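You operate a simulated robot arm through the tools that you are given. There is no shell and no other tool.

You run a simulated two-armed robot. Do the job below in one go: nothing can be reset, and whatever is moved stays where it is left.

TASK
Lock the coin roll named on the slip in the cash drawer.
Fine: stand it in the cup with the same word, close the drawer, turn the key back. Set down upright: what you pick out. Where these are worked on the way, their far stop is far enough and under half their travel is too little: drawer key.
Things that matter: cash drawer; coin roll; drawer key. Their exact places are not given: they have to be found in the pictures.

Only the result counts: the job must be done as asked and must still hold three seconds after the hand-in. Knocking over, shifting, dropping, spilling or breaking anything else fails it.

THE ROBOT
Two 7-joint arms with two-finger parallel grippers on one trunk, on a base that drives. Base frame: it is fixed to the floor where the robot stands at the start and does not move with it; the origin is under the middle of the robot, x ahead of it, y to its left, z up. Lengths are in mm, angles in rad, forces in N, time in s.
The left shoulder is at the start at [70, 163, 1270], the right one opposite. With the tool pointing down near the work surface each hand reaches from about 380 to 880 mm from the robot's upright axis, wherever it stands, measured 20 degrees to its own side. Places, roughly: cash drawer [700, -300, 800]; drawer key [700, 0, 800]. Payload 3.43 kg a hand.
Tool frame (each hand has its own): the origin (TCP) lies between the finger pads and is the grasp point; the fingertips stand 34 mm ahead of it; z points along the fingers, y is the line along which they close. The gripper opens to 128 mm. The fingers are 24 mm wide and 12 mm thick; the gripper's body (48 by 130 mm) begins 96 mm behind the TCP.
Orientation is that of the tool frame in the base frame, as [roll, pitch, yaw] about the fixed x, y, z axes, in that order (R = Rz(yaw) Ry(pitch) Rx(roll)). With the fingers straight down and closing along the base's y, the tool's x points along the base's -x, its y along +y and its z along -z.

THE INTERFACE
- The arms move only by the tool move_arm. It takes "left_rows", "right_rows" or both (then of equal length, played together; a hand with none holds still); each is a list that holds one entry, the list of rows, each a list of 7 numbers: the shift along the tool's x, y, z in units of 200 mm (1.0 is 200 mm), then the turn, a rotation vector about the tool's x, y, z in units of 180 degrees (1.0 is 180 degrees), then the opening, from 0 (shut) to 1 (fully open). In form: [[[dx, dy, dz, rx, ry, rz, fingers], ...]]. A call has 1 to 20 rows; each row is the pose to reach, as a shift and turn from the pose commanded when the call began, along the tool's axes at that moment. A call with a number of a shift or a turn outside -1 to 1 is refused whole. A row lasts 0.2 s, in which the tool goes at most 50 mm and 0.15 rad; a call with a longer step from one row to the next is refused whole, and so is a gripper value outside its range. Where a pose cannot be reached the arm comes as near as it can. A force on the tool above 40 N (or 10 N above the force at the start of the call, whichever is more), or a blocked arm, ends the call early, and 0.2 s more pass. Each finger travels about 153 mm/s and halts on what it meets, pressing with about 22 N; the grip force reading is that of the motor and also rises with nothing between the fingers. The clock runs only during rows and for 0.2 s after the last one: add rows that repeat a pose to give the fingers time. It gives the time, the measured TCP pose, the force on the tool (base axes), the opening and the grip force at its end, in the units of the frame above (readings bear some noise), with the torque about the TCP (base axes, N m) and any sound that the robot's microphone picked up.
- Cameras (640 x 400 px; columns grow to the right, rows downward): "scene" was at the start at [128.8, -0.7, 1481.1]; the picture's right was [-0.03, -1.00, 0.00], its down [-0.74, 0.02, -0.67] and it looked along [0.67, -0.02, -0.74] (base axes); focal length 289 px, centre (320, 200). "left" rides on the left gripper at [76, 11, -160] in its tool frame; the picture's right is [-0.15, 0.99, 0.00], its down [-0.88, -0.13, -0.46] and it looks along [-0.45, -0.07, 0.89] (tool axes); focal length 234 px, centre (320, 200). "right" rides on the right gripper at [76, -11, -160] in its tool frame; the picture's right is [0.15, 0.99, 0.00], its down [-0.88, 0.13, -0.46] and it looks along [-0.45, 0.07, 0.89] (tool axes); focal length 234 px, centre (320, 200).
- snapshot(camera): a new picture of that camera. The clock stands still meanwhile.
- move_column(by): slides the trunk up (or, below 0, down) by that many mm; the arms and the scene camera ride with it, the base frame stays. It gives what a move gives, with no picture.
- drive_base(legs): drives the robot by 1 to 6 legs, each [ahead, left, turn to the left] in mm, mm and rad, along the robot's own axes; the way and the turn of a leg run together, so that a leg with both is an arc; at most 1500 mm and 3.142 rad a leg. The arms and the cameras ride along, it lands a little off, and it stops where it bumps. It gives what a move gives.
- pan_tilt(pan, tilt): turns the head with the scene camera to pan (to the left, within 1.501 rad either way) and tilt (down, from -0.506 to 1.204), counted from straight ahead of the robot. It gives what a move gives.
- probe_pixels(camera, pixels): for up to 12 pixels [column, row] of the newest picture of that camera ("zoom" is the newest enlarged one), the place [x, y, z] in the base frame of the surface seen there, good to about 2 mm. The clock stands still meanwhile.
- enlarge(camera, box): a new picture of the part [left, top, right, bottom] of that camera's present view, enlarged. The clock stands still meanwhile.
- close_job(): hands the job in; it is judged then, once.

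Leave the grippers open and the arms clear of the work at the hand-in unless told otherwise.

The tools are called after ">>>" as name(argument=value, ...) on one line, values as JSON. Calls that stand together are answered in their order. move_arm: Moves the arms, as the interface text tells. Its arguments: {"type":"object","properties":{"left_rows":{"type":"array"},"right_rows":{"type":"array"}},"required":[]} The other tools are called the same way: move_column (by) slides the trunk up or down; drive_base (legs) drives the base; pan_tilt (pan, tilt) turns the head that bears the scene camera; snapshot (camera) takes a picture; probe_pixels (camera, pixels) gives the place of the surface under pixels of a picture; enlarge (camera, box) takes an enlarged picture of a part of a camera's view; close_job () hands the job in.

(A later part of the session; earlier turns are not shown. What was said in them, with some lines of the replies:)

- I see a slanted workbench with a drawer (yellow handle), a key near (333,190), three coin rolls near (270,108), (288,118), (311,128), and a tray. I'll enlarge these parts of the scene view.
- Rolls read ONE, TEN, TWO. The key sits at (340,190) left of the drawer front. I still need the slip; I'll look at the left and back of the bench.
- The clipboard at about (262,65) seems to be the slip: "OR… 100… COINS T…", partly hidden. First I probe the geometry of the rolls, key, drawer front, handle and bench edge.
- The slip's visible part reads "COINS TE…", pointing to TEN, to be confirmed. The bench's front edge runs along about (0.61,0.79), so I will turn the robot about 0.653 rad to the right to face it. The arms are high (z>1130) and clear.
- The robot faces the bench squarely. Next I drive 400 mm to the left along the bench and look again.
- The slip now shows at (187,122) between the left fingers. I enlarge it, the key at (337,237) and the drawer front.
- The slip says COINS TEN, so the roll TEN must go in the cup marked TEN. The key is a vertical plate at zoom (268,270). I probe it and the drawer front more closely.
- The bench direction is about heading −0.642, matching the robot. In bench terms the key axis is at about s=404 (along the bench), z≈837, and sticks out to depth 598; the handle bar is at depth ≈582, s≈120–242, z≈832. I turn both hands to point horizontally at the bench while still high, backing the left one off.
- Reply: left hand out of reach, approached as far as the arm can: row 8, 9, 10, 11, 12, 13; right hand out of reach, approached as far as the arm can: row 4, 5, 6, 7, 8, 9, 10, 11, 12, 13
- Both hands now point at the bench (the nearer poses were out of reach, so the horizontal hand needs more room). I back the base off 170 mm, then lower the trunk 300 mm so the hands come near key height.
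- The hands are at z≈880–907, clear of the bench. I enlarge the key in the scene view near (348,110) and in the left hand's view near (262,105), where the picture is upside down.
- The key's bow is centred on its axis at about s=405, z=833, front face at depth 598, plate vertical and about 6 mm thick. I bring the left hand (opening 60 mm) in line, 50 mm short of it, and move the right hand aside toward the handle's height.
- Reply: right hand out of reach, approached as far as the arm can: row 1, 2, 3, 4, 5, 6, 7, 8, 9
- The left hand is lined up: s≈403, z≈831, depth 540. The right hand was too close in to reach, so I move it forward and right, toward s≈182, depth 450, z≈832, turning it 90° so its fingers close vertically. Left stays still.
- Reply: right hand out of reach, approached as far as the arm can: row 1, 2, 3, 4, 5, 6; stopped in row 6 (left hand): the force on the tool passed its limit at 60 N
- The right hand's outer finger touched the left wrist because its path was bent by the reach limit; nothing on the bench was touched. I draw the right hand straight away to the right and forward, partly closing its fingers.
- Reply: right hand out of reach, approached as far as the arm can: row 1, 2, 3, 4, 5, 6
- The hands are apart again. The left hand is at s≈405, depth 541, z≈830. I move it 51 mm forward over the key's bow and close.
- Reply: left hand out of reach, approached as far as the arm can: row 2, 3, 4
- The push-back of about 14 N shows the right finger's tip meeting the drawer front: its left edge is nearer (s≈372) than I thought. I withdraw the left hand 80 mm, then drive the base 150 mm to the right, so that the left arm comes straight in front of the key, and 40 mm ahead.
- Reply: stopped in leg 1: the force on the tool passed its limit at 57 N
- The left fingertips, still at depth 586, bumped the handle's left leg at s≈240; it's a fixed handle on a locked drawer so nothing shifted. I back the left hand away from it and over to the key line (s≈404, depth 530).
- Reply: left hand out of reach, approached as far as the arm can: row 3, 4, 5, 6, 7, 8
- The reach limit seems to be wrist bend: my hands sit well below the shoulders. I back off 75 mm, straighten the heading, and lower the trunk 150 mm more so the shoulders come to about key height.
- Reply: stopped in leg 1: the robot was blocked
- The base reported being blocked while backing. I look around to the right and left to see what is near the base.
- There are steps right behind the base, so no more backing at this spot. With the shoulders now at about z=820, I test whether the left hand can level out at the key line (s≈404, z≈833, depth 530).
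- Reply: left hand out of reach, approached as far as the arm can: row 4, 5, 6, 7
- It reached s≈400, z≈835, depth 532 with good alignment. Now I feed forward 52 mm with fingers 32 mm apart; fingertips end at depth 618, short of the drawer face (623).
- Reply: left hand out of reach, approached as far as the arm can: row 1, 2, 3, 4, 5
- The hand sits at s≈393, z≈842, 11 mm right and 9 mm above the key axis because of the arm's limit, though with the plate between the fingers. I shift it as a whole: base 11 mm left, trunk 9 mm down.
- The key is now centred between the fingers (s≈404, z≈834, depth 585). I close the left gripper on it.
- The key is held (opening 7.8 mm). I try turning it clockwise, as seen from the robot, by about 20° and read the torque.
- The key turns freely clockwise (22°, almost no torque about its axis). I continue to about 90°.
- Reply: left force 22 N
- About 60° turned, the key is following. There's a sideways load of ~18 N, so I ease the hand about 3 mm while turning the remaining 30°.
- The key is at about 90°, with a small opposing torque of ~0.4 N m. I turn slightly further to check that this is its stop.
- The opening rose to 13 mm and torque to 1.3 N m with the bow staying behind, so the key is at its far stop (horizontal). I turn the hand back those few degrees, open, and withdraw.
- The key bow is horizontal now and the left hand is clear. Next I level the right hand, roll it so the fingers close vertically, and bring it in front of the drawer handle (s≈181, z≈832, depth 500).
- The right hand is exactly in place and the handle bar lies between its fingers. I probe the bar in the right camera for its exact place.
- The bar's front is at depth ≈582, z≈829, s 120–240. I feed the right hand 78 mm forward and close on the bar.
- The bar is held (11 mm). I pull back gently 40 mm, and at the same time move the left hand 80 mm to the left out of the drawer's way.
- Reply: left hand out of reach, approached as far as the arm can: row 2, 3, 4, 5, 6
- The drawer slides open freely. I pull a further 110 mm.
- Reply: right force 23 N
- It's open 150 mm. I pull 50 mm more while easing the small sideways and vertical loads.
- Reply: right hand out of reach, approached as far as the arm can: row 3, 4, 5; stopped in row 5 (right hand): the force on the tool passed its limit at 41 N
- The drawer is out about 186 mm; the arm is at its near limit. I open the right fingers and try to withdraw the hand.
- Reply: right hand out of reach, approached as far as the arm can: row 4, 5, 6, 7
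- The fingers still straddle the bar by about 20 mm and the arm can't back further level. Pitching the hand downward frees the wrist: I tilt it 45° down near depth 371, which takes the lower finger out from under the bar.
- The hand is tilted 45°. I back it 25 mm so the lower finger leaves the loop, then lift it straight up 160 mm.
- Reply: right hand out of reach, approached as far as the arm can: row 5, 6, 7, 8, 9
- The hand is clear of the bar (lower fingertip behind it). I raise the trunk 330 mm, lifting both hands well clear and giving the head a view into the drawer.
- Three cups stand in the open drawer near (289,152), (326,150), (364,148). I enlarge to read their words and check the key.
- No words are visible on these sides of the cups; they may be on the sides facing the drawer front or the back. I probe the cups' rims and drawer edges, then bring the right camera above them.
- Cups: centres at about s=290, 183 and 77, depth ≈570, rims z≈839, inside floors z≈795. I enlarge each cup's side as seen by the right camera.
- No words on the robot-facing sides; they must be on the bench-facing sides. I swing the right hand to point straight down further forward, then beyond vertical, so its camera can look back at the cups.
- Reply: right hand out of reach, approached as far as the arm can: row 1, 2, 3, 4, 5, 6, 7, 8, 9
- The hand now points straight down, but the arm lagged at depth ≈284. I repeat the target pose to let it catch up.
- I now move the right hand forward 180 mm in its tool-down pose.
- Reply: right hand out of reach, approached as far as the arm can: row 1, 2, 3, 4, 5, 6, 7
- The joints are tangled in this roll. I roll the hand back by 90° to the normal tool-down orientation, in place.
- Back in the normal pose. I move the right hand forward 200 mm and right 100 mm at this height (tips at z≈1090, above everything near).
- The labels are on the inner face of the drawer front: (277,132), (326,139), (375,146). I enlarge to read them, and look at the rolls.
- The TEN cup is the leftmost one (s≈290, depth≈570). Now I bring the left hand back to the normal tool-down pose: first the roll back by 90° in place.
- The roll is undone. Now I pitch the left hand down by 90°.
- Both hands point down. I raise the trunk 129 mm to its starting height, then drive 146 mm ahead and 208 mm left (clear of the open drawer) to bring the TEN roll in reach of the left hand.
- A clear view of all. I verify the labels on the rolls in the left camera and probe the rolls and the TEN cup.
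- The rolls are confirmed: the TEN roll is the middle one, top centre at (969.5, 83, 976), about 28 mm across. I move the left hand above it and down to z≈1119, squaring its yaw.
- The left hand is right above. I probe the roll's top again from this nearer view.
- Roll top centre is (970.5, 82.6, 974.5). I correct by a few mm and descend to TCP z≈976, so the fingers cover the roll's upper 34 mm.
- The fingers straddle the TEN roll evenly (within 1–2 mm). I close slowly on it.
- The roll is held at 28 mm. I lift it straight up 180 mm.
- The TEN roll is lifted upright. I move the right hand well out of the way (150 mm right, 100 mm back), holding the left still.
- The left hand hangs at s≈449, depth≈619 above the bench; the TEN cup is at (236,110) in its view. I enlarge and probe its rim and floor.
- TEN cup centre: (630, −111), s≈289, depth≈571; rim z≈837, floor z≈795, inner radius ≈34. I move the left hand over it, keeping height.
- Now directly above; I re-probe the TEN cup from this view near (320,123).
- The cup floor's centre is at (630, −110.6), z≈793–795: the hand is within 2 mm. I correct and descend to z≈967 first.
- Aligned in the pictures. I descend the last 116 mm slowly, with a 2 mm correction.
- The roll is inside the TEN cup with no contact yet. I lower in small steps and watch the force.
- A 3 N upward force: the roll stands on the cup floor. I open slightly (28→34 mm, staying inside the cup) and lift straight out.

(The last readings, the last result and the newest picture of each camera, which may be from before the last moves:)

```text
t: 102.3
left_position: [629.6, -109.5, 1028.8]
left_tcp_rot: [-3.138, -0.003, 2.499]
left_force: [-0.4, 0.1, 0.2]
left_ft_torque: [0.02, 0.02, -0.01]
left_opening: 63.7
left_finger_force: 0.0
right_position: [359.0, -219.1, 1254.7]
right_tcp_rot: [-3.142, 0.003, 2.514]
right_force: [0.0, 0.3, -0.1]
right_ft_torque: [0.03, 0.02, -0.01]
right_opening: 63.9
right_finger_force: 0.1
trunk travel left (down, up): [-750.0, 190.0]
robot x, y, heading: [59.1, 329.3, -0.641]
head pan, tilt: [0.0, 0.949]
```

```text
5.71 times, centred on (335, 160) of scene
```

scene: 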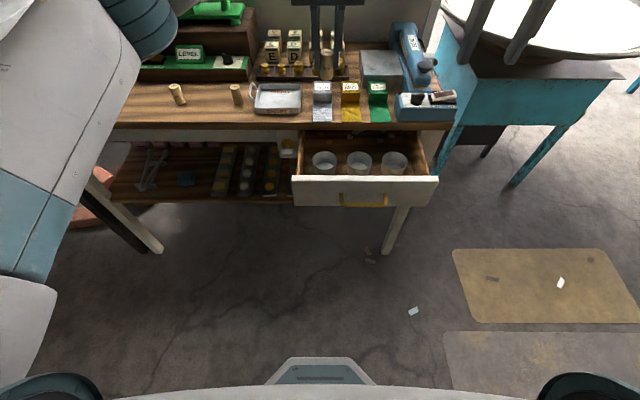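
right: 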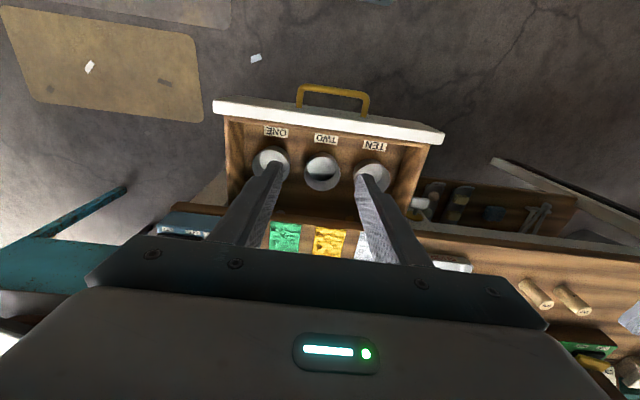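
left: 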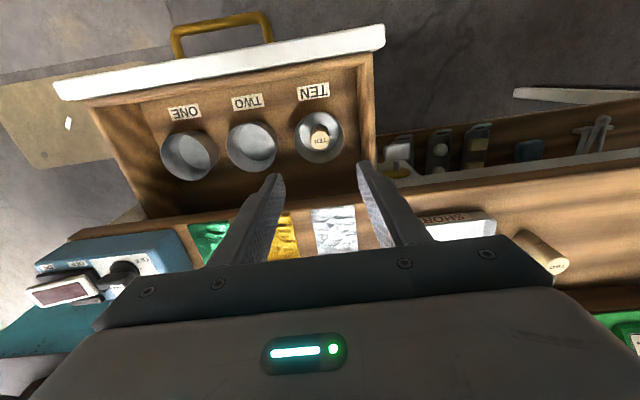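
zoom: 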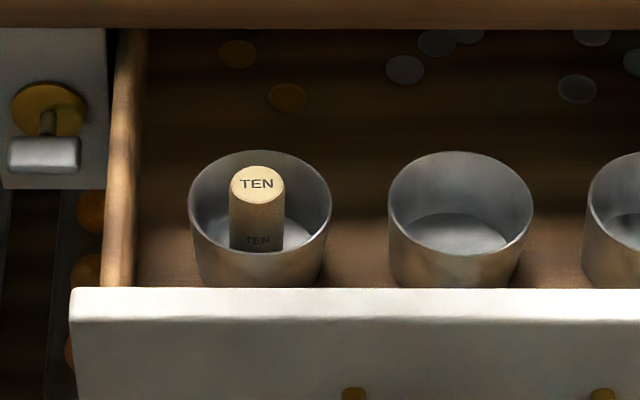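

The TEN roll stands upright in the TEN cup. Next I move the left hand up and away to the left, while the right hand, fingers closed, comes toward the middle of the drawer front, lowering to z≈1055.

>>> move_arm(left_rows=[[[0, 0.05, -0.1, 0, 0, 0, 0.5], [0, 0.15, -0.2, 0, 0, 0, 0.5], [0, 0.3, -0.3, 0, 0, 0, 0.5], [0, 0.45, -0.4, 0, 0, 0, 0.5], [0, 0.6, -0.5, 0, 0, 0, 0.5], [0, 0.7, -0.5, 0, 0, 0, 0.5], [0, 0.8, -0.5, 0, 0, 0, 0.5], [0, 0.8, -0.5, 0, 0, 0, 0.5]]], right_rows=[[[0.05, 0.05, 0.1, 0, 0, 0, 0.3], [0.05, 0.15, 0.2, 0, 0, 0.0046, 0.1], [0.05, 0.28, 0.35, 0, 0, 0.0046, 0], [0.05, 0.4, 0.5, 0, 0, 0.0046, 0], [0.05, 0.5, 0.65, 0, 0, 0.0046, 0], [0.05, 0.6, 0.8, 0, 0, 0.0046, 0], [0.05, 0.705, 1.0, 0, 0, 0.0046, 0], [0.05, 0.705, 1.0, 0, 0, 0.0046, 0]]])

>>> snapshot(camera="right")

>>> snapshot(camera="scene")

```text
t: 104.1
left_position: [726.6, 18.4, 1127.9]
left_tcp_rot: [-3.138, -0.003, 2.497]
left_force: [-0.2, -0.7, 0.5]
left_ft_torque: [0.03, -0.06, -0.02]
left_opening: 64.1
left_finger_force: 0.0
right_position: [432.9, -96.0, 1054.2]
right_tcp_rot: [-3.142, 0.005, 2.498]
right_force: [-0.5, -0.7, -0.5]
right_ft_torque: [-0.01, 0.0, -0.02]
right_opening: 0.0
right_finger_force: 22.0
trunk travel left (down, up): [-750.0, 190.0]
robot x, y, heading: [55.4, 331.8, -0.64]
head pan, tilt: [0.0, 0.949]
```

```text
taken
```

right: 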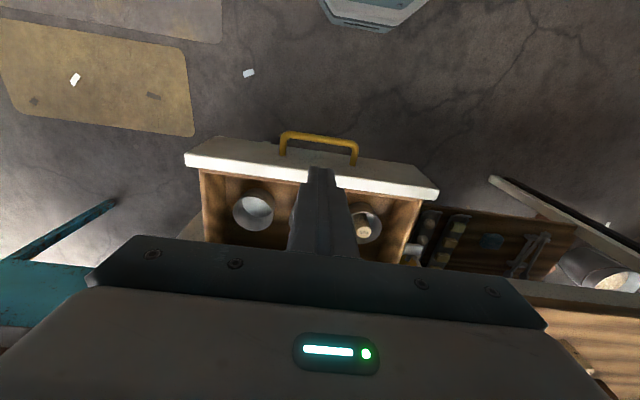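

```text
taken
```

scene: 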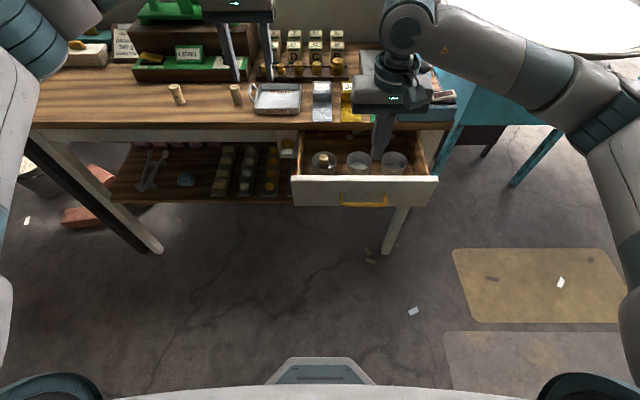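

The right hand is at s≈182, depth≈404. I check the handle and drawer-front heights before lowering.

>>> probe_pixels(camera="right", pixels=[[320, 137], [290, 135], [350, 143], [300, 150], [280, 165], [360, 165], [400, 180], [363, 231]])

```text
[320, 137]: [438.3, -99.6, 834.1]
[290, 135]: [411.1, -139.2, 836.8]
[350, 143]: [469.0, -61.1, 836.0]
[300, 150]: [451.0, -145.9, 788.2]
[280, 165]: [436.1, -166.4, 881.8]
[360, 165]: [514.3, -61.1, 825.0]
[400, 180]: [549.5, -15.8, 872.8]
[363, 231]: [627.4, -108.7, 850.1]
```

Handle top is z≈836, the front face at depth 448 with its top near 884. I lower the right hand to tips z≈856, above the handle, in front of the face.

>>> move_arm(right_rows=[[[0, 0, 0.12, 0, 0, 0, 0], [0, 0, 0.28, 0, 0, 0, 0], [0, 0, 0.44, 0, 0, 0, 0], [0, 0, 0.6, 0, 0, 0, 0], [0, 0, 0.74, 0, 0, 0, 0], [0, 0, 0.82, 0, 0, 0, 0], [0, 0, 0.82, 0, 0, 0, 0]]])

>>> snapshot(camera="right")

>>> enlarge(camera="scene", box=[280, 110, 460, 220])

```text
t: 105.7
left_position: [728.4, 19.5, 1127.9]
left_tcp_rot: [-3.139, -0.001, 2.5]
left_force: [0.8, -0.5, -0.2]
left_ft_torque: [-0.03, 0.0, 0.01]
left_opening: 64.0
left_finger_force: 0.0
right_position: [436.2, -100.8, 892.4]
right_tcp_rot: [-3.141, 0.003, 2.501]
right_force: [-0.3, -0.3, -0.5]
right_ft_torque: [0.0, 0.01, 0.01]
right_opening: 0.0
right_finger_force: 22.3
trunk travel left (down, up): [-750.0, 190.0]
robot x, y, heading: [57.2, 331.6, -0.641]
head pan, tilt: [0.0, 0.949]
```

```text
taken
```

right: 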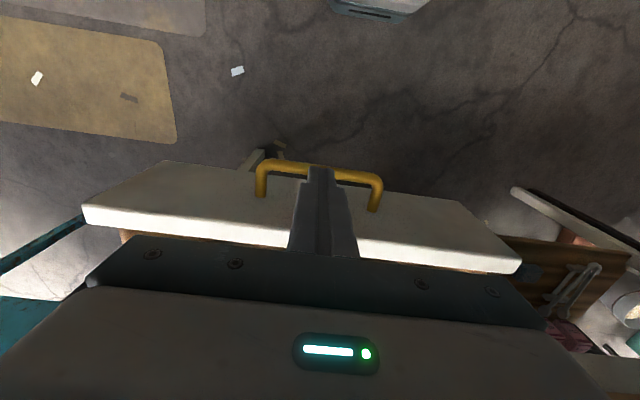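

```text
3.56 times, centred on (370, 165) of scene
```

zoom: 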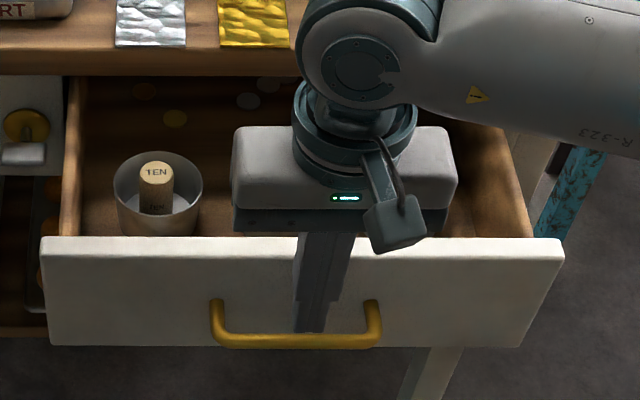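

The fingers are in front of the face above the handle. I push the drawer in slowly (50 mm/s), first 140 mm.

>>> move_arm(right_rows=[[[-0.05, 0, 0, 0, 0, 0, 0], [-0.1, 0, 0, 0, 0, 0, 0], [-0.14, 0, 0, 0, 0, 0, 0], [-0.18, 0, 0, 0, 0, 0, 0], [-0.22, 0, 0, 0, 0, 0, 0], [-0.26, 0, 0, 0, 0, 0, 0], [-0.3, 0, 0, 0, 0, 0, 0], [-0.35, 0, 0, 0, 0, 0, 0], [-0.4, 0, 0, 0, 0, 0, 0], [-0.45, 0, 0, 0, 0, 0, 0], [-0.5, 0, 0, 0, 0, 0, 0], [-0.55, 0, 0, 0, 0, 0, 0], [-0.6, 0, 0, 0, 0, 0, 0], [-0.65, 0, 0, 0, 0, 0, 0], [-0.7, 0, 0, 0, 0, 0, 0]]])

>>> snapshot(camera="scene")

```text
t: 108.9
left_position: [727.0, 17.9, 1128.1]
left_tcp_rot: [-3.14, -0.003, 2.5]
left_force: [0.3, 0.4, -0.6]
left_ft_torque: [-0.01, 0.0, -0.01]
left_opening: 64.0
left_finger_force: 0.0
right_position: [544.9, -184.4, 892.1]
right_tcp_rot: [-3.14, 0.003, 2.502]
right_force: [-1.6, 1.4, 0.7]
right_ft_torque: [0.04, 0.04, -0.02]
right_opening: 0.2
right_finger_force: 21.6
trunk travel left (down, up): [-750.0, 190.0]
robot x, y, heading: [56.4, 331.1, -0.644]
head pan, tilt: [0.0, 0.949]
```

```text
taken
```

scene: 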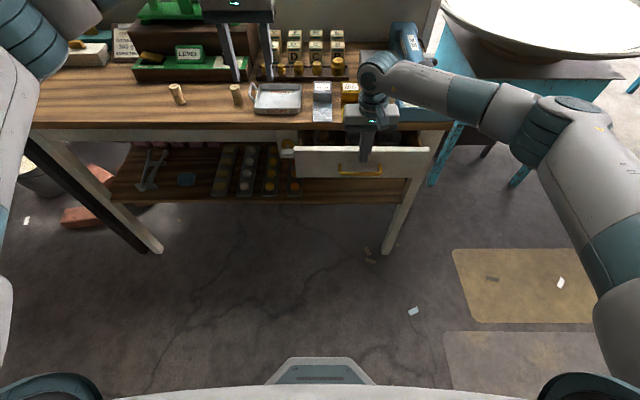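

The drawer goes in smoothly (hand at depth 547). I push the remaining 64 mm, slowing at the end until it meets the stop.

>>> move_arm(right_rows=[[[-0.04, 0, 0, 0, 0, 0, 0], [-0.08, 0, 0, 0, 0, 0, 0], [-0.12, 0, 0, 0, 0, 0, 0], [-0.16, 0, 0, 0, 0, 0, 0], [-0.2, 0, 0, 0, 0, 0, 0], [-0.24, 0, 0, 0, 0, 0, 0], [-0.27, 0, 0, 0, 0, 0, 0], [-0.29, 0, 0, 0, 0, 0, 0], [-0.305, 0, 0, 0, 0, 0, 0], [-0.32, 0, 0, 0, 0, 0, 0], [-0.335, 0, 0, 0, 0, 0, 0], [-0.35, 0, 0, 0, 0, 0, 0], [-0.365, 0, 0, 0, 0, 0, 0]]])

>>> snapshot(camera="scene")

```text
t: 111.7
left_position: [724.0, 18.6, 1129.4]
left_tcp_rot: [-3.138, -0.001, 2.497]
left_force: [0.1, -0.7, 0.4]
left_ft_torque: [0.06, 0.01, -0.01]
left_opening: 64.1
left_finger_force: 0.0
right_position: [598.9, -222.2, 891.3]
right_tcp_rot: [-3.14, -0.011, 2.503]
right_force: [-19.8, 11.8, 9.1]
right_ft_torque: [-0.02, 0.02, -0.08]
right_opening: 0.3
right_finger_force: 22.4
trunk travel left (down, up): [-750.0, 190.0]
robot x, y, heading: [55.6, 328.7, -0.645]
head pan, tilt: [0.0, 0.949]
stopped in row 13 (right hand): the force on the tool passed its limit at 43 N (the readings are from after the stop); the commanded pose is now the measured one
```

```text
taken
```

scene: 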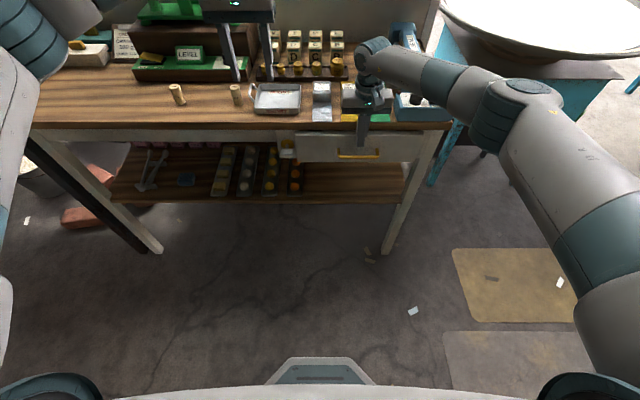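

The drawer is fully closed (face at depth ≈624, as at the start), stop felt at 43 N. I back the right hand off 80 mm and raise it.

>>> move_arm(right_rows=[[[0.05, 0, 0, 0, 0, 0, 0], [0.15, 0, 0, 0, 0, 0, 0], [0.28, 0, 0, 0, 0, 0, 0], [0.4, 0, -0.05, 0, 0, 0, 0], [0.5, 0, -0.2, 0, 0, 0, 0.2], [0.5, -0.1, -0.4, 0, 0, 0, 0.4], [0.5, -0.2, -0.6, 0, 0, 0, 0.5], [0.5, -0.3, -0.8, 0, 0, 0, 0.5], [0.5, -0.4, -1.0, 0, 0, 0, 0.5], [0.5, -0.4, -1.0, 0, 0, 0, 0.5]]])

>>> snapshot(camera="scene")

>>> probe_pixels(camera="scene", pixels=[[310, 150], [400, 150], [288, 153], [292, 145], [345, 155], [360, 157]])

>>> enlarge(camera="scene", box=[270, 125, 350, 185])

```text
t: 113.9
left_position: [727.5, 17.5, 1128.5]
left_tcp_rot: [-3.138, -0.002, 2.496]
left_force: [0.8, 0.0, 0.2]
left_ft_torque: [-0.02, 0.01, 0.0]
left_opening: 63.9
left_finger_force: 0.0
right_position: [471.9, -231.9, 1088.7]
right_tcp_rot: [-3.14, -0.009, 2.5]
right_force: [0.4, 0.1, 0.3]
right_ft_torque: [-0.01, -0.01, 0.0]
right_opening: 64.0
right_finger_force: 0.0
trunk travel left (down, up): [-750.0, 190.0]
robot x, y, heading: [57.8, 330.3, -0.645]
head pan, tilt: [0.0, 0.949]
```

```text
taken
```

scene: 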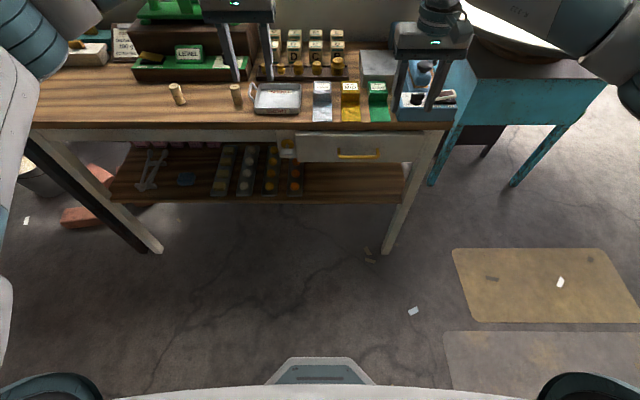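

```text
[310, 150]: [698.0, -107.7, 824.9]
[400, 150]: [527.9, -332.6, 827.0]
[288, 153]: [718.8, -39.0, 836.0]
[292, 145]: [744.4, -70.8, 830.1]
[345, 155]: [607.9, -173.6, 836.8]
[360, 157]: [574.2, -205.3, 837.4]
```

```text
6.67 times, centred on (310, 155) of scene
```

zoom: 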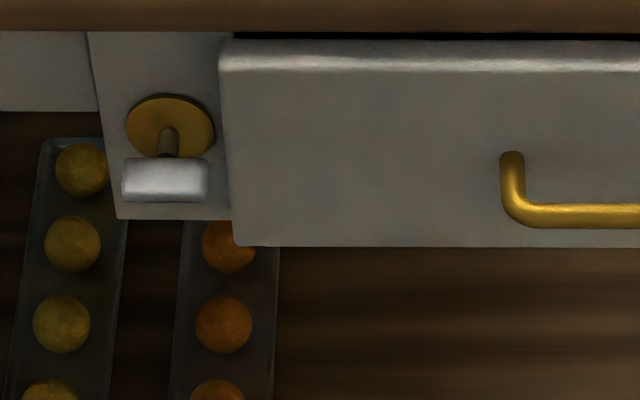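

The drawer is closed and the key still horizontal. To turn the key back I repeat the earlier arm posture: base 35 mm back, left hand up at z≈1311 in front of the bench, right hand raised too.

>>> drive_base(legs=[[-32, -7, 0]])

>>> move_arm(left_rows=[[[0.02, 0, -0.12, 0, 0, 0, 0.5], [0.04, 0, -0.28, 0, 0, 0, 0.5], [0.06, 0, -0.44, 0, 0, 0, 0.5], [0.08, 0, -0.6, 0, 0, 0, 0.5], [0.08, 0, -0.76, 0, 0, 0, 0.5], [0.08, 0, -0.91, 0, 0, 0, 0.5], [0.08, 0, -0.91, 0, 0, 0, 0.5]]], right_rows=[[[0, -0.03, -0.12, 0, 0, 0, 0.5], [0, -0.06, -0.28, 0, 0, 0, 0.5], [0, -0.09, -0.44, 0, 0, 0, 0.5], [0, -0.12, -0.6, 0, 0, 0, 0.5], [0, -0.15, -0.76, 0, 0, 0, 0.5], [0, -0.2, -0.91, 0, 0, 0, 0.5], [0, -0.2, -1.0, 0, 0, 0, 0.5]]])

```text
t: 114.7
left_position: [702.8, 30.0, 1125.5]
left_tcp_rot: [-3.139, -0.006, 2.5]
left_force: [0.9, 0.1, -0.6]
left_ft_torque: [0.03, 0.06, -0.05]
left_opening: 64.2
left_finger_force: 0.0
right_position: [448.4, -221.1, 1084.6]
right_tcp_rot: [-3.138, -0.013, 2.503]
right_force: [1.3, -0.2, -0.2]
right_ft_torque: [0.03, 0.06, 0.02]
right_opening: 64.0
right_finger_force: 0.0
trunk travel left (down, up): [-750.0, 190.0]
robot x, y, heading: [28.8, 344.7, -0.64]
head pan, tilt: [0.0, 0.949]
```

```text
t: 116.3
left_position: [685.9, 41.4, 1310.1]
left_tcp_rot: [-3.139, -0.002, 2.499]
left_force: [0.6, 0.2, -0.3]
left_ft_torque: [-0.03, 0.02, -0.03]
left_opening: 64.0
left_finger_force: 0.0
right_position: [422.4, -251.4, 1286.6]
right_tcp_rot: [-3.139, -0.008, 2.503]
right_force: [1.1, -0.6, -0.1]
right_ft_torque: [0.03, 0.04, 0.0]
right_opening: 64.0
right_finger_force: 0.2
trunk travel left (down, up): [-750.0, 190.0]
robot x, y, heading: [27.4, 345.0, -0.636]
head pan, tilt: [0.0, 0.949]
```

In place. I pitch the left hand up 90° to point at the bench.

>>> move_arm(left_rows=[[[0, 0, 0, 0, -0.042, 0, 0.5], [0, 0, 0, 0, -0.084, 0, 0.5], [0, 0, 0, 0, -0.126, 0, 0.5], [0, 0, 0, 0, -0.168, 0, 0.5], [0, 0, 0, 0, -0.21, 0, 0.5], [0, 0, 0, 0, -0.252, 0, 0.5], [0, 0, 0, 0, -0.294, 0, 0.5], [0, 0, 0, 0, -0.336, 0, 0.5], [0, 0, 0, 0, -0.378, 0, 0.5], [0, 0, 0, 0, -0.42, 0, 0.5], [0, 0, 0, 0, -0.462, 0, 0.5], [0, 0, 0, 0, -0.5, 0, 0.5], [0, 0, 0, 0, -0.5, 0, 0.5]]])

```text
t: 119.1
left_position: [685.2, 41.4, 1310.1]
left_tcp_rot: [-3.114, 1.448, 2.526]
left_force: [0.9, -0.1, -0.1]
left_ft_torque: [0.03, 0.02, -0.04]
left_opening: 64.1
left_finger_force: 0.0
left hand out of reach, approached as far as the arm can: row 12, 13
right_position: [422.6, -252.7, 1286.9]
right_tcp_rot: [-3.14, -0.008, 2.504]
right_force: [-0.3, 0.2, -0.4]
right_ft_torque: [-0.05, -0.01, -0.01]
right_opening: 64.0
right_finger_force: 0.0
trunk travel left (down, up): [-750.0, 190.0]
robot x, y, heading: [26.5, 345.4, -0.64]
head pan, tilt: [0.0, 0.949]
```

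It's 7° short of level here (wrist limit). I lower the trunk 459 mm and then fine-tune near the key.

>>> move_column(by=-459)

>>> pan_tilt(pan=0.1, tilt=0.6)

>>> snapshot(camera="scene")

>>> snapshot(camera="left")

```text
refused: -459 is not a number from -400 to 400
```

```text
t: 120.0
left_position: [686.1, 40.8, 1309.8]
left_tcp_rot: [-3.116, 1.448, 2.525]
left_force: [-0.5, 0.3, 0.0]
left_ft_torque: [0.0, 0.01, -0.01]
left_opening: 63.7
left_finger_force: 0.0
right_position: [420.7, -252.0, 1287.5]
right_tcp_rot: [-3.139, -0.008, 2.502]
right_force: [0.0, 0.2, 0.7]
right_ft_torque: [0.02, 0.03, -0.03]
right_opening: 63.7
right_finger_force: 0.0
trunk travel left (down, up): [-750.0, 190.0]
robot x, y, heading: [31.2, 342.3, -0.636]
head pan, tilt: [0.099, 0.6]
```

```text
taken
```

scene: 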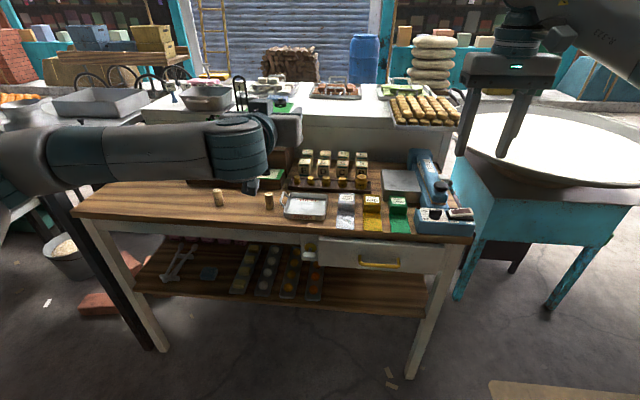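

```text
taken
```

left: 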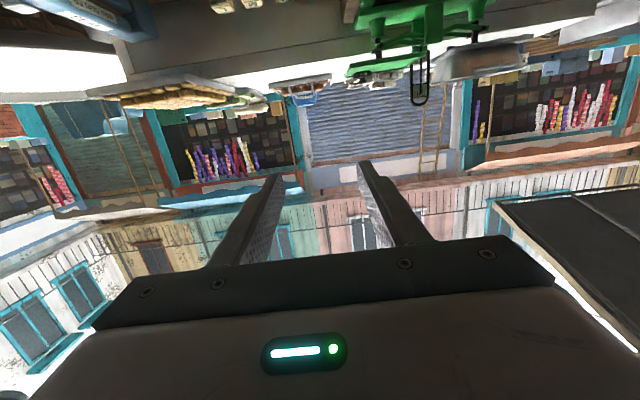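

The trunk step is limited to 400 mm. The left forearm now lies sideways, so before lowering I probe where it is relative to the bench.

>>> probe_pixels(camera="scene", pixels=[[20, 150], [60, 150], [120, 150], [180, 150], [230, 150], [260, 150], [120, 130], [230, 180]])

```text
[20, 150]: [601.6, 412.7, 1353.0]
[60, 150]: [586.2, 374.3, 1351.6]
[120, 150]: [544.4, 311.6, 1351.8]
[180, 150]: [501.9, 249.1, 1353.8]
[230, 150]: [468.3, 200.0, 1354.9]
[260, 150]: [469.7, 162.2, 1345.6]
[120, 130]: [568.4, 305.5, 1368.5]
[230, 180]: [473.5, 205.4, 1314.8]
```

The forearm is at depth ≈240–280, well in front of the bench (640), so lowering is safe. I lower 400 mm, then 60 mm.

>>> move_column(by=-400)

>>> move_column(by=-60)

>>> snapshot(camera="scene")

>>> snapshot(camera="left")

```text
t: 123.8
left_position: [686.9, 41.3, 910.2]
left_tcp_rot: [-3.116, 1.449, 2.525]
left_force: [-0.5, -0.2, -0.3]
left_ft_torque: [0.0, 0.0, -0.02]
left_opening: 63.9
left_finger_force: 0.0
right_position: [421.4, -252.4, 887.4]
right_tcp_rot: [3.141, -0.007, 2.502]
right_force: [-1.1, 0.4, -0.3]
right_ft_torque: [0.02, 0.02, -0.04]
right_opening: 64.1
right_finger_force: 0.0
trunk travel left (down, up): [-350.0, 590.0]
robot x, y, heading: [30.7, 343.7, -0.645]
head pan, tilt: [0.099, 0.6]
```

```text
t: 124.8
left_position: [685.4, 41.5, 851.2]
left_tcp_rot: [-3.114, 1.449, 2.525]
left_force: [0.0, -0.5, 0.5]
left_ft_torque: [0.04, 0.01, 0.02]
left_opening: 63.9
left_finger_force: 0.1
right_position: [421.4, -251.8, 828.2]
right_tcp_rot: [-3.14, -0.007, 2.504]
right_force: [-0.3, 0.4, -0.5]
right_ft_torque: [-0.02, -0.01, -0.02]
right_opening: 63.9
right_finger_force: 0.0
trunk travel left (down, up): [-290.0, 650.0]
robot x, y, heading: [26.8, 342.3, -0.637]
head pan, tilt: [0.099, 0.6]
```

```text
taken
```

scene: 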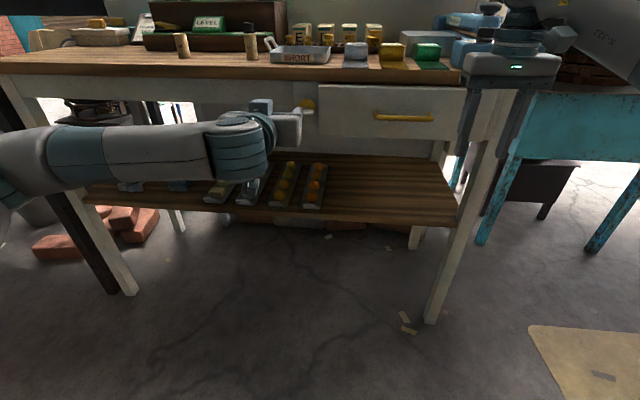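

```text
taken
```

left: 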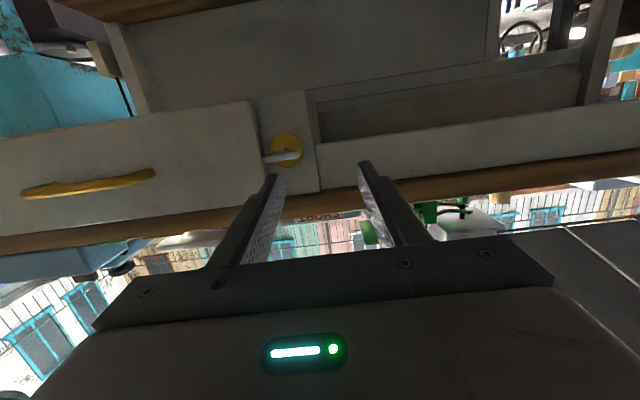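

The left hand is in front of the key, 7° nose-down, at s≈444, depth≈524. I shift it onto the key line (s≈404, z≈833) and try to level it.

>>> move_arm(left_rows=[[[0.02, -0.05, 0.01, 0, -0.01, 0, 0.5], [0.04, -0.1, 0.02, 0, -0.02, 0, 0.5], [0.06, -0.15, 0.03, 0, -0.03, 0, 0.5], [0.086, -0.2, 0.041, 0, -0.039, 0, 0.5], [0.086, -0.2, 0.041, 0, -0.039, 0, 0.5]]])

```text
t: 126.0
left_position: [667.8, 7.2, 832.1]
left_tcp_rot: [-1.34, 1.567, -1.981]
left_force: [-0.5, 0.0, -1.1]
left_ft_torque: [0.04, 0.0, 0.01]
left_opening: 64.1
left_finger_force: 0.1
right_position: [423.0, -252.6, 826.6]
right_tcp_rot: [-3.139, -0.006, 2.506]
right_force: [0.1, -0.1, -0.3]
right_ft_torque: [-0.01, -0.01, 0.01]
right_opening: 64.0
right_finger_force: 0.0
trunk travel left (down, up): [-290.0, 650.0]
robot x, y, heading: [28.5, 344.1, -0.64]
head pan, tilt: [0.099, 0.6]
```

Level and on the key line now, without a reach warning. I roll the hand 90° so the fingers close vertically around the horizontal bow.

>>> move_arm(left_rows=[[[0, 0, 0, 0, 0, 0.042, 0.4], [0, 0, 0, 0, 0, 0.084, 0.3], [0, 0, 0, 0, 0, 0.126, 0.3], [0, 0, 0, 0, 0, 0.168, 0.3], [0, 0, 0, 0, 0, 0.21, 0.3], [0, 0, 0, 0, 0, 0.252, 0.3], [0, 0, 0, 0, 0, 0.294, 0.3], [0, 0, 0, 0, 0, 0.336, 0.3], [0, 0, 0, 0, 0, 0.378, 0.3], [0, 0, 0, 0, 0, 0.42, 0.3], [0, 0, 0, 0, 0, 0.462, 0.3], [0, 0, 0, 0, 0, 0.5, 0.3], [0, 0, 0, 0, 0, 0.5, 0.3]]])

>>> snapshot(camera="left")

>>> enlarge(camera="scene", box=[250, 70, 350, 150])

```text
t: 128.8
left_position: [666.5, 6.6, 830.9]
left_tcp_rot: [1.57, 0.002, 0.927]
left_force: [-0.2, -0.1, 0.5]
left_ft_torque: [0.01, -0.03, 0.0]
left_opening: 38.5
left_finger_force: 0.0
right_position: [421.2, -251.6, 826.0]
right_tcp_rot: [-3.14, -0.007, 2.502]
right_force: [-0.8, 0.4, 0.4]
right_ft_torque: [0.0, -0.02, -0.02]
right_opening: 63.9
right_finger_force: 0.1
trunk travel left (down, up): [-290.0, 650.0]
robot x, y, heading: [26.5, 343.3, -0.638]
head pan, tilt: [0.099, 0.6]
```

```text
taken
```

left: 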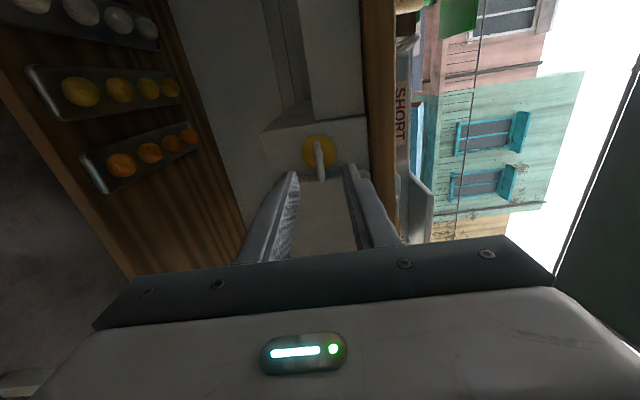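

```text
5.00 times, centred on (300, 110) of scene
```

zoom: 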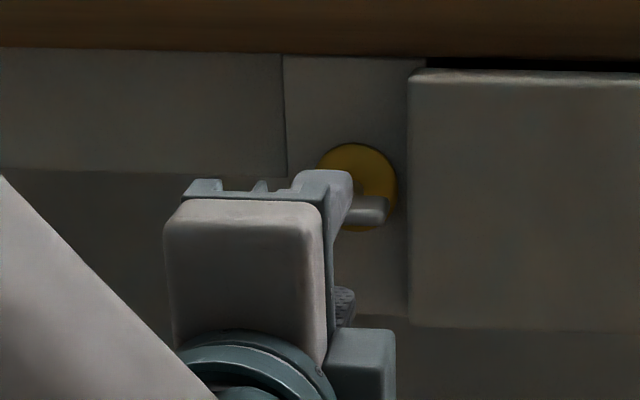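

Aligned (s≈404.5, z≈831, depth 530) with the bow between the fingers. I advance 54 mm and close on it.

>>> move_arm(left_rows=[[[0, 0.005, 0.07, 0, 0, 0, 0.3], [0, 0.008, 0.14, 0, 0, 0, 0.3], [0, 0.008, 0.21, 0, 0, 0, 0.3], [0, 0.008, 0.27, 0, 0, 0, 0.3], [0, 0.008, 0.27, 0, 0, 0, 0.3]]])

>>> snapshot(camera="left")

>>> enlarge(camera="left", box=[270, 120, 370, 200])

```text
t: 130.0
left_position: [710.5, -27.9, 833.5]
left_tcp_rot: [1.574, 0.004, 0.934]
left_force: [0.7, 0.1, 0.1]
left_ft_torque: [-0.02, -0.02, 0.01]
left_opening: 38.3
left_finger_force: 0.0
right_position: [421.3, -251.8, 826.6]
right_tcp_rot: [-3.14, -0.008, 2.505]
right_force: [0.2, 0.4, 0.0]
right_ft_torque: [0.02, -0.01, -0.01]
right_opening: 63.9
right_finger_force: 0.0
trunk travel left (down, up): [-290.0, 650.0]
robot x, y, heading: [28.4, 344.8, -0.638]
head pan, tilt: [0.099, 0.6]
```

```text
taken
```

left: 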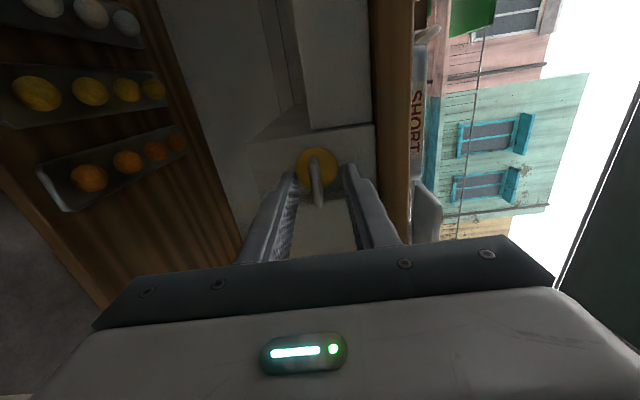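

```text
5.00 times, centred on (320, 160) of left
```

zoom: 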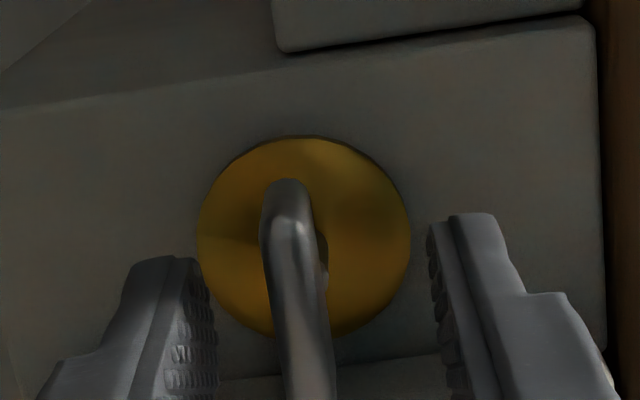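

The bow sits well between the fingers. I close on it.

>>> move_arm(left_rows=[[[0, -0.006, 0, 0, 0, 0, 0.18], [0, -0.006, 0, 0, 0, 0, 0.08], [0, -0.006, 0, 0, 0, 0, 0], [0, -0.006, 0, 0, 0, 0, 0]]])

```text
t: 131.0
left_position: [709.8, -27.4, 829.8]
left_tcp_rot: [1.578, 0.003, 0.933]
left_force: [-4.8, 2.9, -12.2]
left_ft_torque: [-0.36, -0.49, 0.27]
left_opening: 8.0
left_finger_force: 42.0
right_position: [421.8, -252.7, 826.0]
right_tcp_rot: [-3.14, -0.009, 2.504]
right_force: [-0.5, 1.0, 0.0]
right_ft_torque: [0.05, -0.01, -0.01]
right_opening: 64.0
right_finger_force: 0.1
trunk travel left (down, up): [-290.0, 650.0]
robot x, y, heading: [24.2, 344.3, -0.641]
head pan, tilt: [0.099, 0.6]
```

Gripped (8 mm); the hand is loaded 12 N downward, so I ease it down 2 mm and start turning the key counterclockwise, back, by 45°.

>>> move_arm(left_rows=[[[0, -0.01, 0, 0, 0, 0, 0], [0, -0.01, 0, 0, 0, -0.035, 0], [0, -0.01, 0, 0, 0, -0.07, 0], [0, -0.01, 0, 0, 0, -0.105, 0], [0, -0.01, 0, 0, 0, -0.14, 0], [0, -0.01, 0, 0, 0, -0.175, 0], [0, -0.01, 0, 0, 0, -0.21, 0], [0, -0.01, 0, 0, 0, -0.25, 0], [0, -0.01, 0, 0, 0, -0.25, 0]]])

>>> snapshot(camera="left")

```text
t: 133.0
left_position: [710.5, -26.9, 830.3]
left_tcp_rot: [1.575, 0.792, 0.939]
left_force: [2.5, -2.5, -0.9]
left_ft_torque: [0.85, 1.11, 0.46]
left_opening: 7.7
left_finger_force: 42.2
right_position: [423.1, -252.6, 826.6]
right_tcp_rot: [-3.14, -0.01, 2.501]
right_force: [-0.9, 1.1, -0.1]
right_ft_torque: [0.0, -0.01, 0.0]
right_opening: 64.2
right_finger_force: 0.0
trunk travel left (down, up): [-290.0, 650.0]
robot x, y, heading: [30.2, 345.9, -0.635]
head pan, tilt: [0.099, 0.6]
```

```text
taken
```

left: 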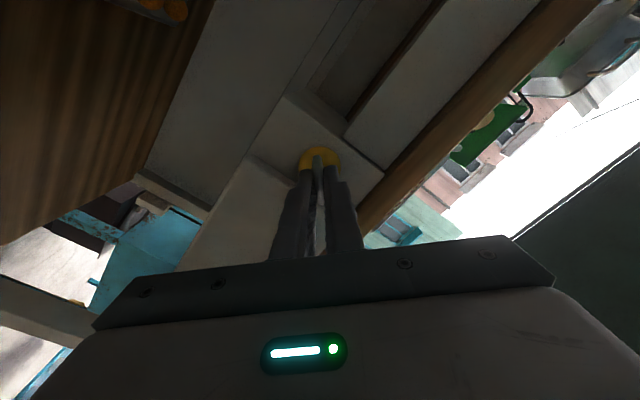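

The key follows, now at 45°. I continue to the upright position.

>>> move_arm(left_rows=[[[0, 0, 0, 0, 0, -0.035, 0], [0, 0, 0, 0, 0, -0.07, 0], [0, 0, 0, 0, 0, -0.105, 0], [0, 0, 0, 0, 0, -0.14, 0], [0, 0, 0, 0, 0, -0.175, 0], [0, 0, 0, 0, 0, -0.21, 0], [0, 0, 0, 0, 0, -0.25, 0], [0, 0, 0, 0, 0, -0.25, 0]]])

>>> snapshot(camera="left")

```text
t: 134.8
left_position: [710.9, -26.3, 831.2]
left_tcp_rot: [-2.277, 1.566, -2.913]
left_force: [11.4, -3.3, 5.5]
left_ft_torque: [0.55, 0.34, -0.82]
left_opening: 7.8
left_finger_force: 42.3
right_position: [422.7, -251.8, 825.7]
right_tcp_rot: [-3.14, -0.009, 2.503]
right_force: [-0.6, -0.9, 0.1]
right_ft_torque: [0.01, -0.04, 0.02]
right_opening: 64.1
right_finger_force: 0.0
trunk travel left (down, up): [-290.0, 650.0]
robot x, y, heading: [28.7, 342.7, -0.641]
head pan, tilt: [0.099, 0.6]
```

```text
taken
```

left: 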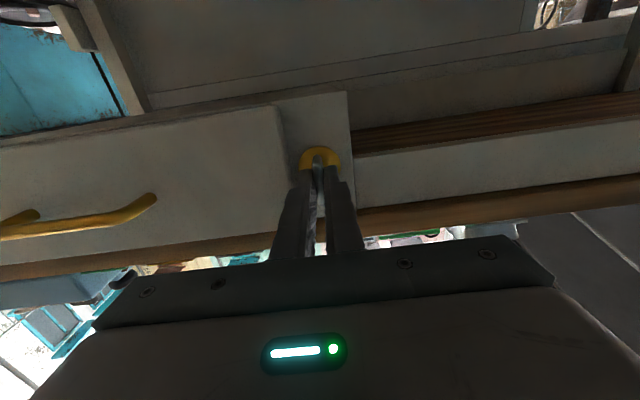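

The key is upright again. I turn slightly further to make sure it sits at its stop.

>>> move_arm(left_rows=[[[0, 0, 0, 0, 0, -0.02, 0], [0, 0, 0, 0, 0, -0.04, 0], [0, 0, 0, 0, 0, -0.06, 0], [0, 0, 0, 0, 0, -0.06, 0]]])

>>> enlarge(camera="left", box=[270, 120, 370, 200])

```text
t: 135.8
left_position: [709.7, -26.8, 831.3]
left_tcp_rot: [-1.593, 1.38, -2.224]
left_force: [13.4, 2.8, 7.7]
left_ft_torque: [1.11, -0.6, -0.67]
left_opening: 12.0
left_finger_force: 44.9
right_position: [422.2, -251.6, 826.5]
right_tcp_rot: [-3.139, -0.009, 2.504]
right_force: [0.1, -0.8, -0.9]
right_ft_torque: [0.04, 0.01, 0.0]
right_opening: 63.8
right_finger_force: 0.0
trunk travel left (down, up): [-290.0, 650.0]
robot x, y, heading: [28.1, 343.9, -0.644]
head pan, tilt: [0.099, 0.6]
```

```text
5.00 times, centred on (320, 160) of left
```

zoom: 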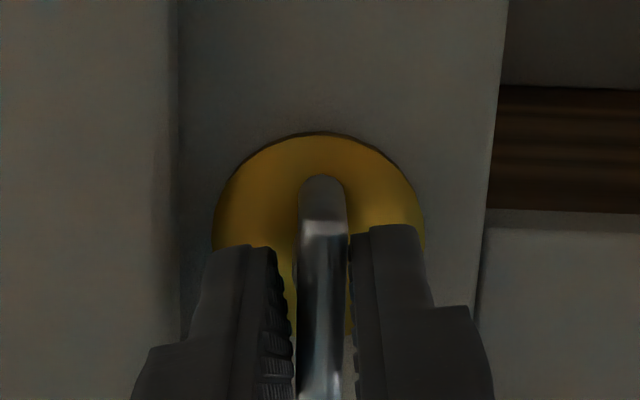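

The stop is felt (opening 12 mm, torque 1.2 N m): the key is fully back. I return the hand those degrees, open a little, and withdraw.

>>> move_arm(left_rows=[[[0, 0, 0, 0, 0, 0.025, 0.02], [0, 0, 0, 0, 0, 0.055, 0.05], [0, 0, 0, 0, 0, 0.06, 0.15], [0, 0, 0, 0, 0, 0.06, 0.22], [0, 0, 0, 0, 0, 0.06, 0.25], [0, 0, -0.1, 0, 0, 0.06, 0.25], [0, 0, -0.22, 0, 0, 0.06, 0.25], [0, 0, -0.33, 0, 0, 0.06, 0.25], [0, 0, -0.33, 0, 0, 0.06, 0.25]]])

>>> snapshot(camera="left")

>>> snapshot(camera="scene")

```text
t: 137.8
left_position: [656.2, 14.0, 829.1]
left_tcp_rot: [-1.553, 1.567, -2.194]
left_force: [-0.1, -0.3, -1.1]
left_ft_torque: [-0.01, 0.0, 0.03]
left_opening: 31.9
left_finger_force: 0.1
right_position: [421.9, -253.3, 827.7]
right_tcp_rot: [-3.14, -0.007, 2.503]
right_force: [0.0, -0.5, -0.2]
right_ft_torque: [0.06, -0.02, 0.03]
right_opening: 64.1
right_finger_force: 0.0
trunk travel left (down, up): [-290.0, 650.0]
robot x, y, heading: [28.3, 346.5, -0.636]
head pan, tilt: [0.099, 0.6]
```

```text
taken
```

left: 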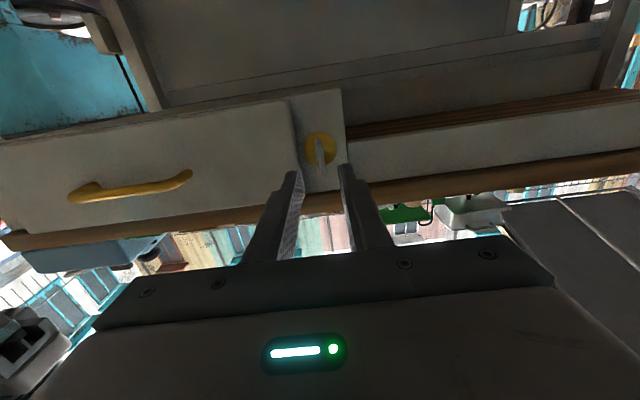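

```text
taken
```

scene: 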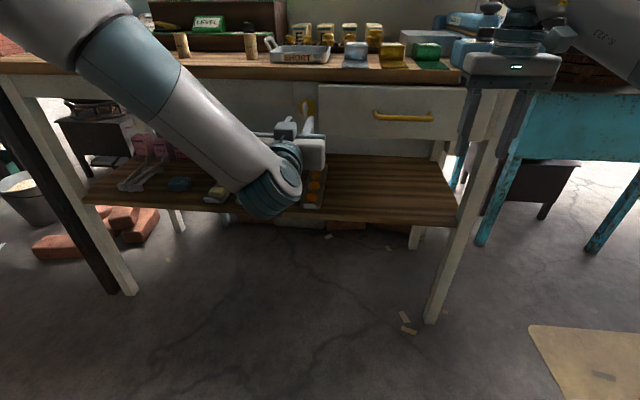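

The key is upright (locked) and the drawer closed. I raise the trunk to lift both hands clear and open the grippers, then check the final scene.

>>> move_column(by=380)

>>> move_arm(left_rows=[[[0, 0, 0, 0, 0, 0, 0.5], [0, 0, 0, 0, 0, 0, 1], [0, 0, 0, 0, 0, 0, 1], [0, 0, 0, 0, 0, 0, 1]]], right_rows=[[[0, 0, 0, 0, 0, 0, 0.7], [0, 0, 0, 0, 0, 0, 1], [0, 0, 0, 0, 0, 0, 1], [0, 0, 0, 0, 0, 0, 1]]])

>>> pan_tilt(pan=0.05, tilt=0.75)

>>> snapshot(camera="scene")

>>> enlarge(camera="scene", box=[270, 170, 390, 250])

```text
t: 141.5
left_position: [656.5, 14.1, 1209.9]
left_tcp_rot: [-1.542, 1.568, -2.185]
left_force: [0.5, 0.2, -0.1]
left_ft_torque: [0.0, 0.0, -0.02]
left_opening: 32.0
left_finger_force: 0.2
right_position: [421.4, -253.4, 1204.9]
right_tcp_rot: [-3.14, -0.007, 2.502]
right_force: [0.0, -0.7, -0.5]
right_ft_torque: [0.01, -0.03, -0.01]
right_opening: 64.0
right_finger_force: 0.1
trunk travel left (down, up): [-670.0, 270.0]
robot x, y, heading: [27.9, 344.1, -0.639]
head pan, tilt: [0.099, 0.6]
```

```text
t: 142.5
left_position: [654.5, 13.5, 1209.4]
left_tcp_rot: [-1.521, 1.566, -2.164]
left_force: [-0.2, 0.6, 0.0]
left_ft_torque: [0.02, 0.02, -0.01]
left_opening: 128.3
left_finger_force: 0.1
right_position: [421.7, -253.3, 1205.9]
right_tcp_rot: [-3.141, -0.007, 2.502]
right_force: [0.4, 0.2, -0.9]
right_ft_torque: [-0.01, 0.0, -0.02]
right_opening: 127.8
right_finger_force: 0.2
trunk travel left (down, up): [-670.0, 270.0]
robot x, y, heading: [29.6, 343.5, -0.639]
head pan, tilt: [0.099, 0.6]
```

```text
t: 143.2
left_position: [656.8, 12.6, 1210.5]
left_tcp_rot: [-1.515, 1.567, -2.157]
left_force: [0.7, 0.2, -0.5]
left_ft_torque: [0.0, 0.01, 0.01]
left_opening: 128.0
left_finger_force: 0.1
right_position: [422.2, -253.3, 1206.5]
right_tcp_rot: [-3.142, -0.007, 2.504]
right_force: [0.2, 0.2, 0.6]
right_ft_torque: [-0.03, 0.03, -0.03]
right_opening: 128.1
right_finger_force: 0.2
trunk travel left (down, up): [-670.0, 270.0]
robot x, y, heading: [27.7, 345.6, -0.644]
head pan, tilt: [0.051, 0.75]
```

```text
taken
```

scene: 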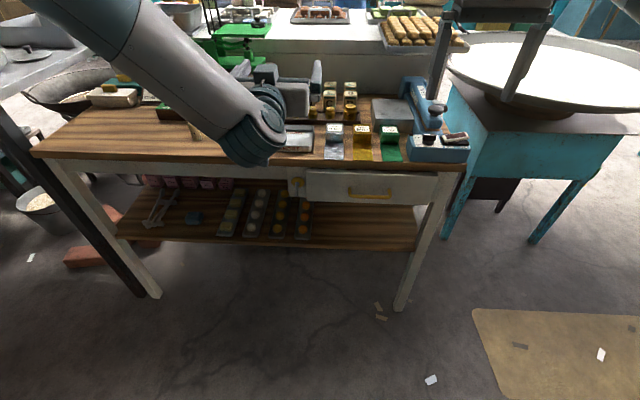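

```text
5.00 times, centred on (330, 210) of scene
```

zoom: 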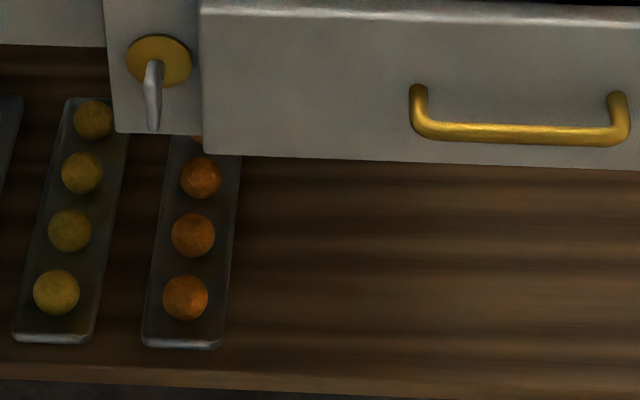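

The drawer is shut, the key is upright in its locked position, and both hands are open and clear at z≈1200. The other rolls and everything else on the bench still look as they did. I hand the job in.

>>> close_job()

```text
The job is handed in.
```

I put the TEN coin roll, the one named on the slip, in the TEN cup in the cash drawer. Then I closed the drawer, turned the key back, and handed the job in.

- **Roll:** it stood upright in the TEN cup when I let go. I closed the drawer slowly and didn't look inside again afterwards.
- **Drawer:** I pushed it in until it met its stop, and the front is back where it was at the start.
- **Key:** it went to its far stop to unlock, and after the drawer was shut I turned it back to its upright stop. I did not test the lock by pulling on the drawer.
- **Bumps on the way:** the right hand touched the left wrist once. A left fingertip pressed lightly on the drawer front, and the left fingers knocked the handle while the drawer was still locked. The base also bumped something behind it while backing, probably the steps there; I didn't look at what it hit. I saw nothing moved or knocked over.
- **At the hand-in:** both grippers were open and the arms were clear of the work. The left forearm hid part of the bench in the last picture. The ONE and TWO rolls were standing when I last saw them.
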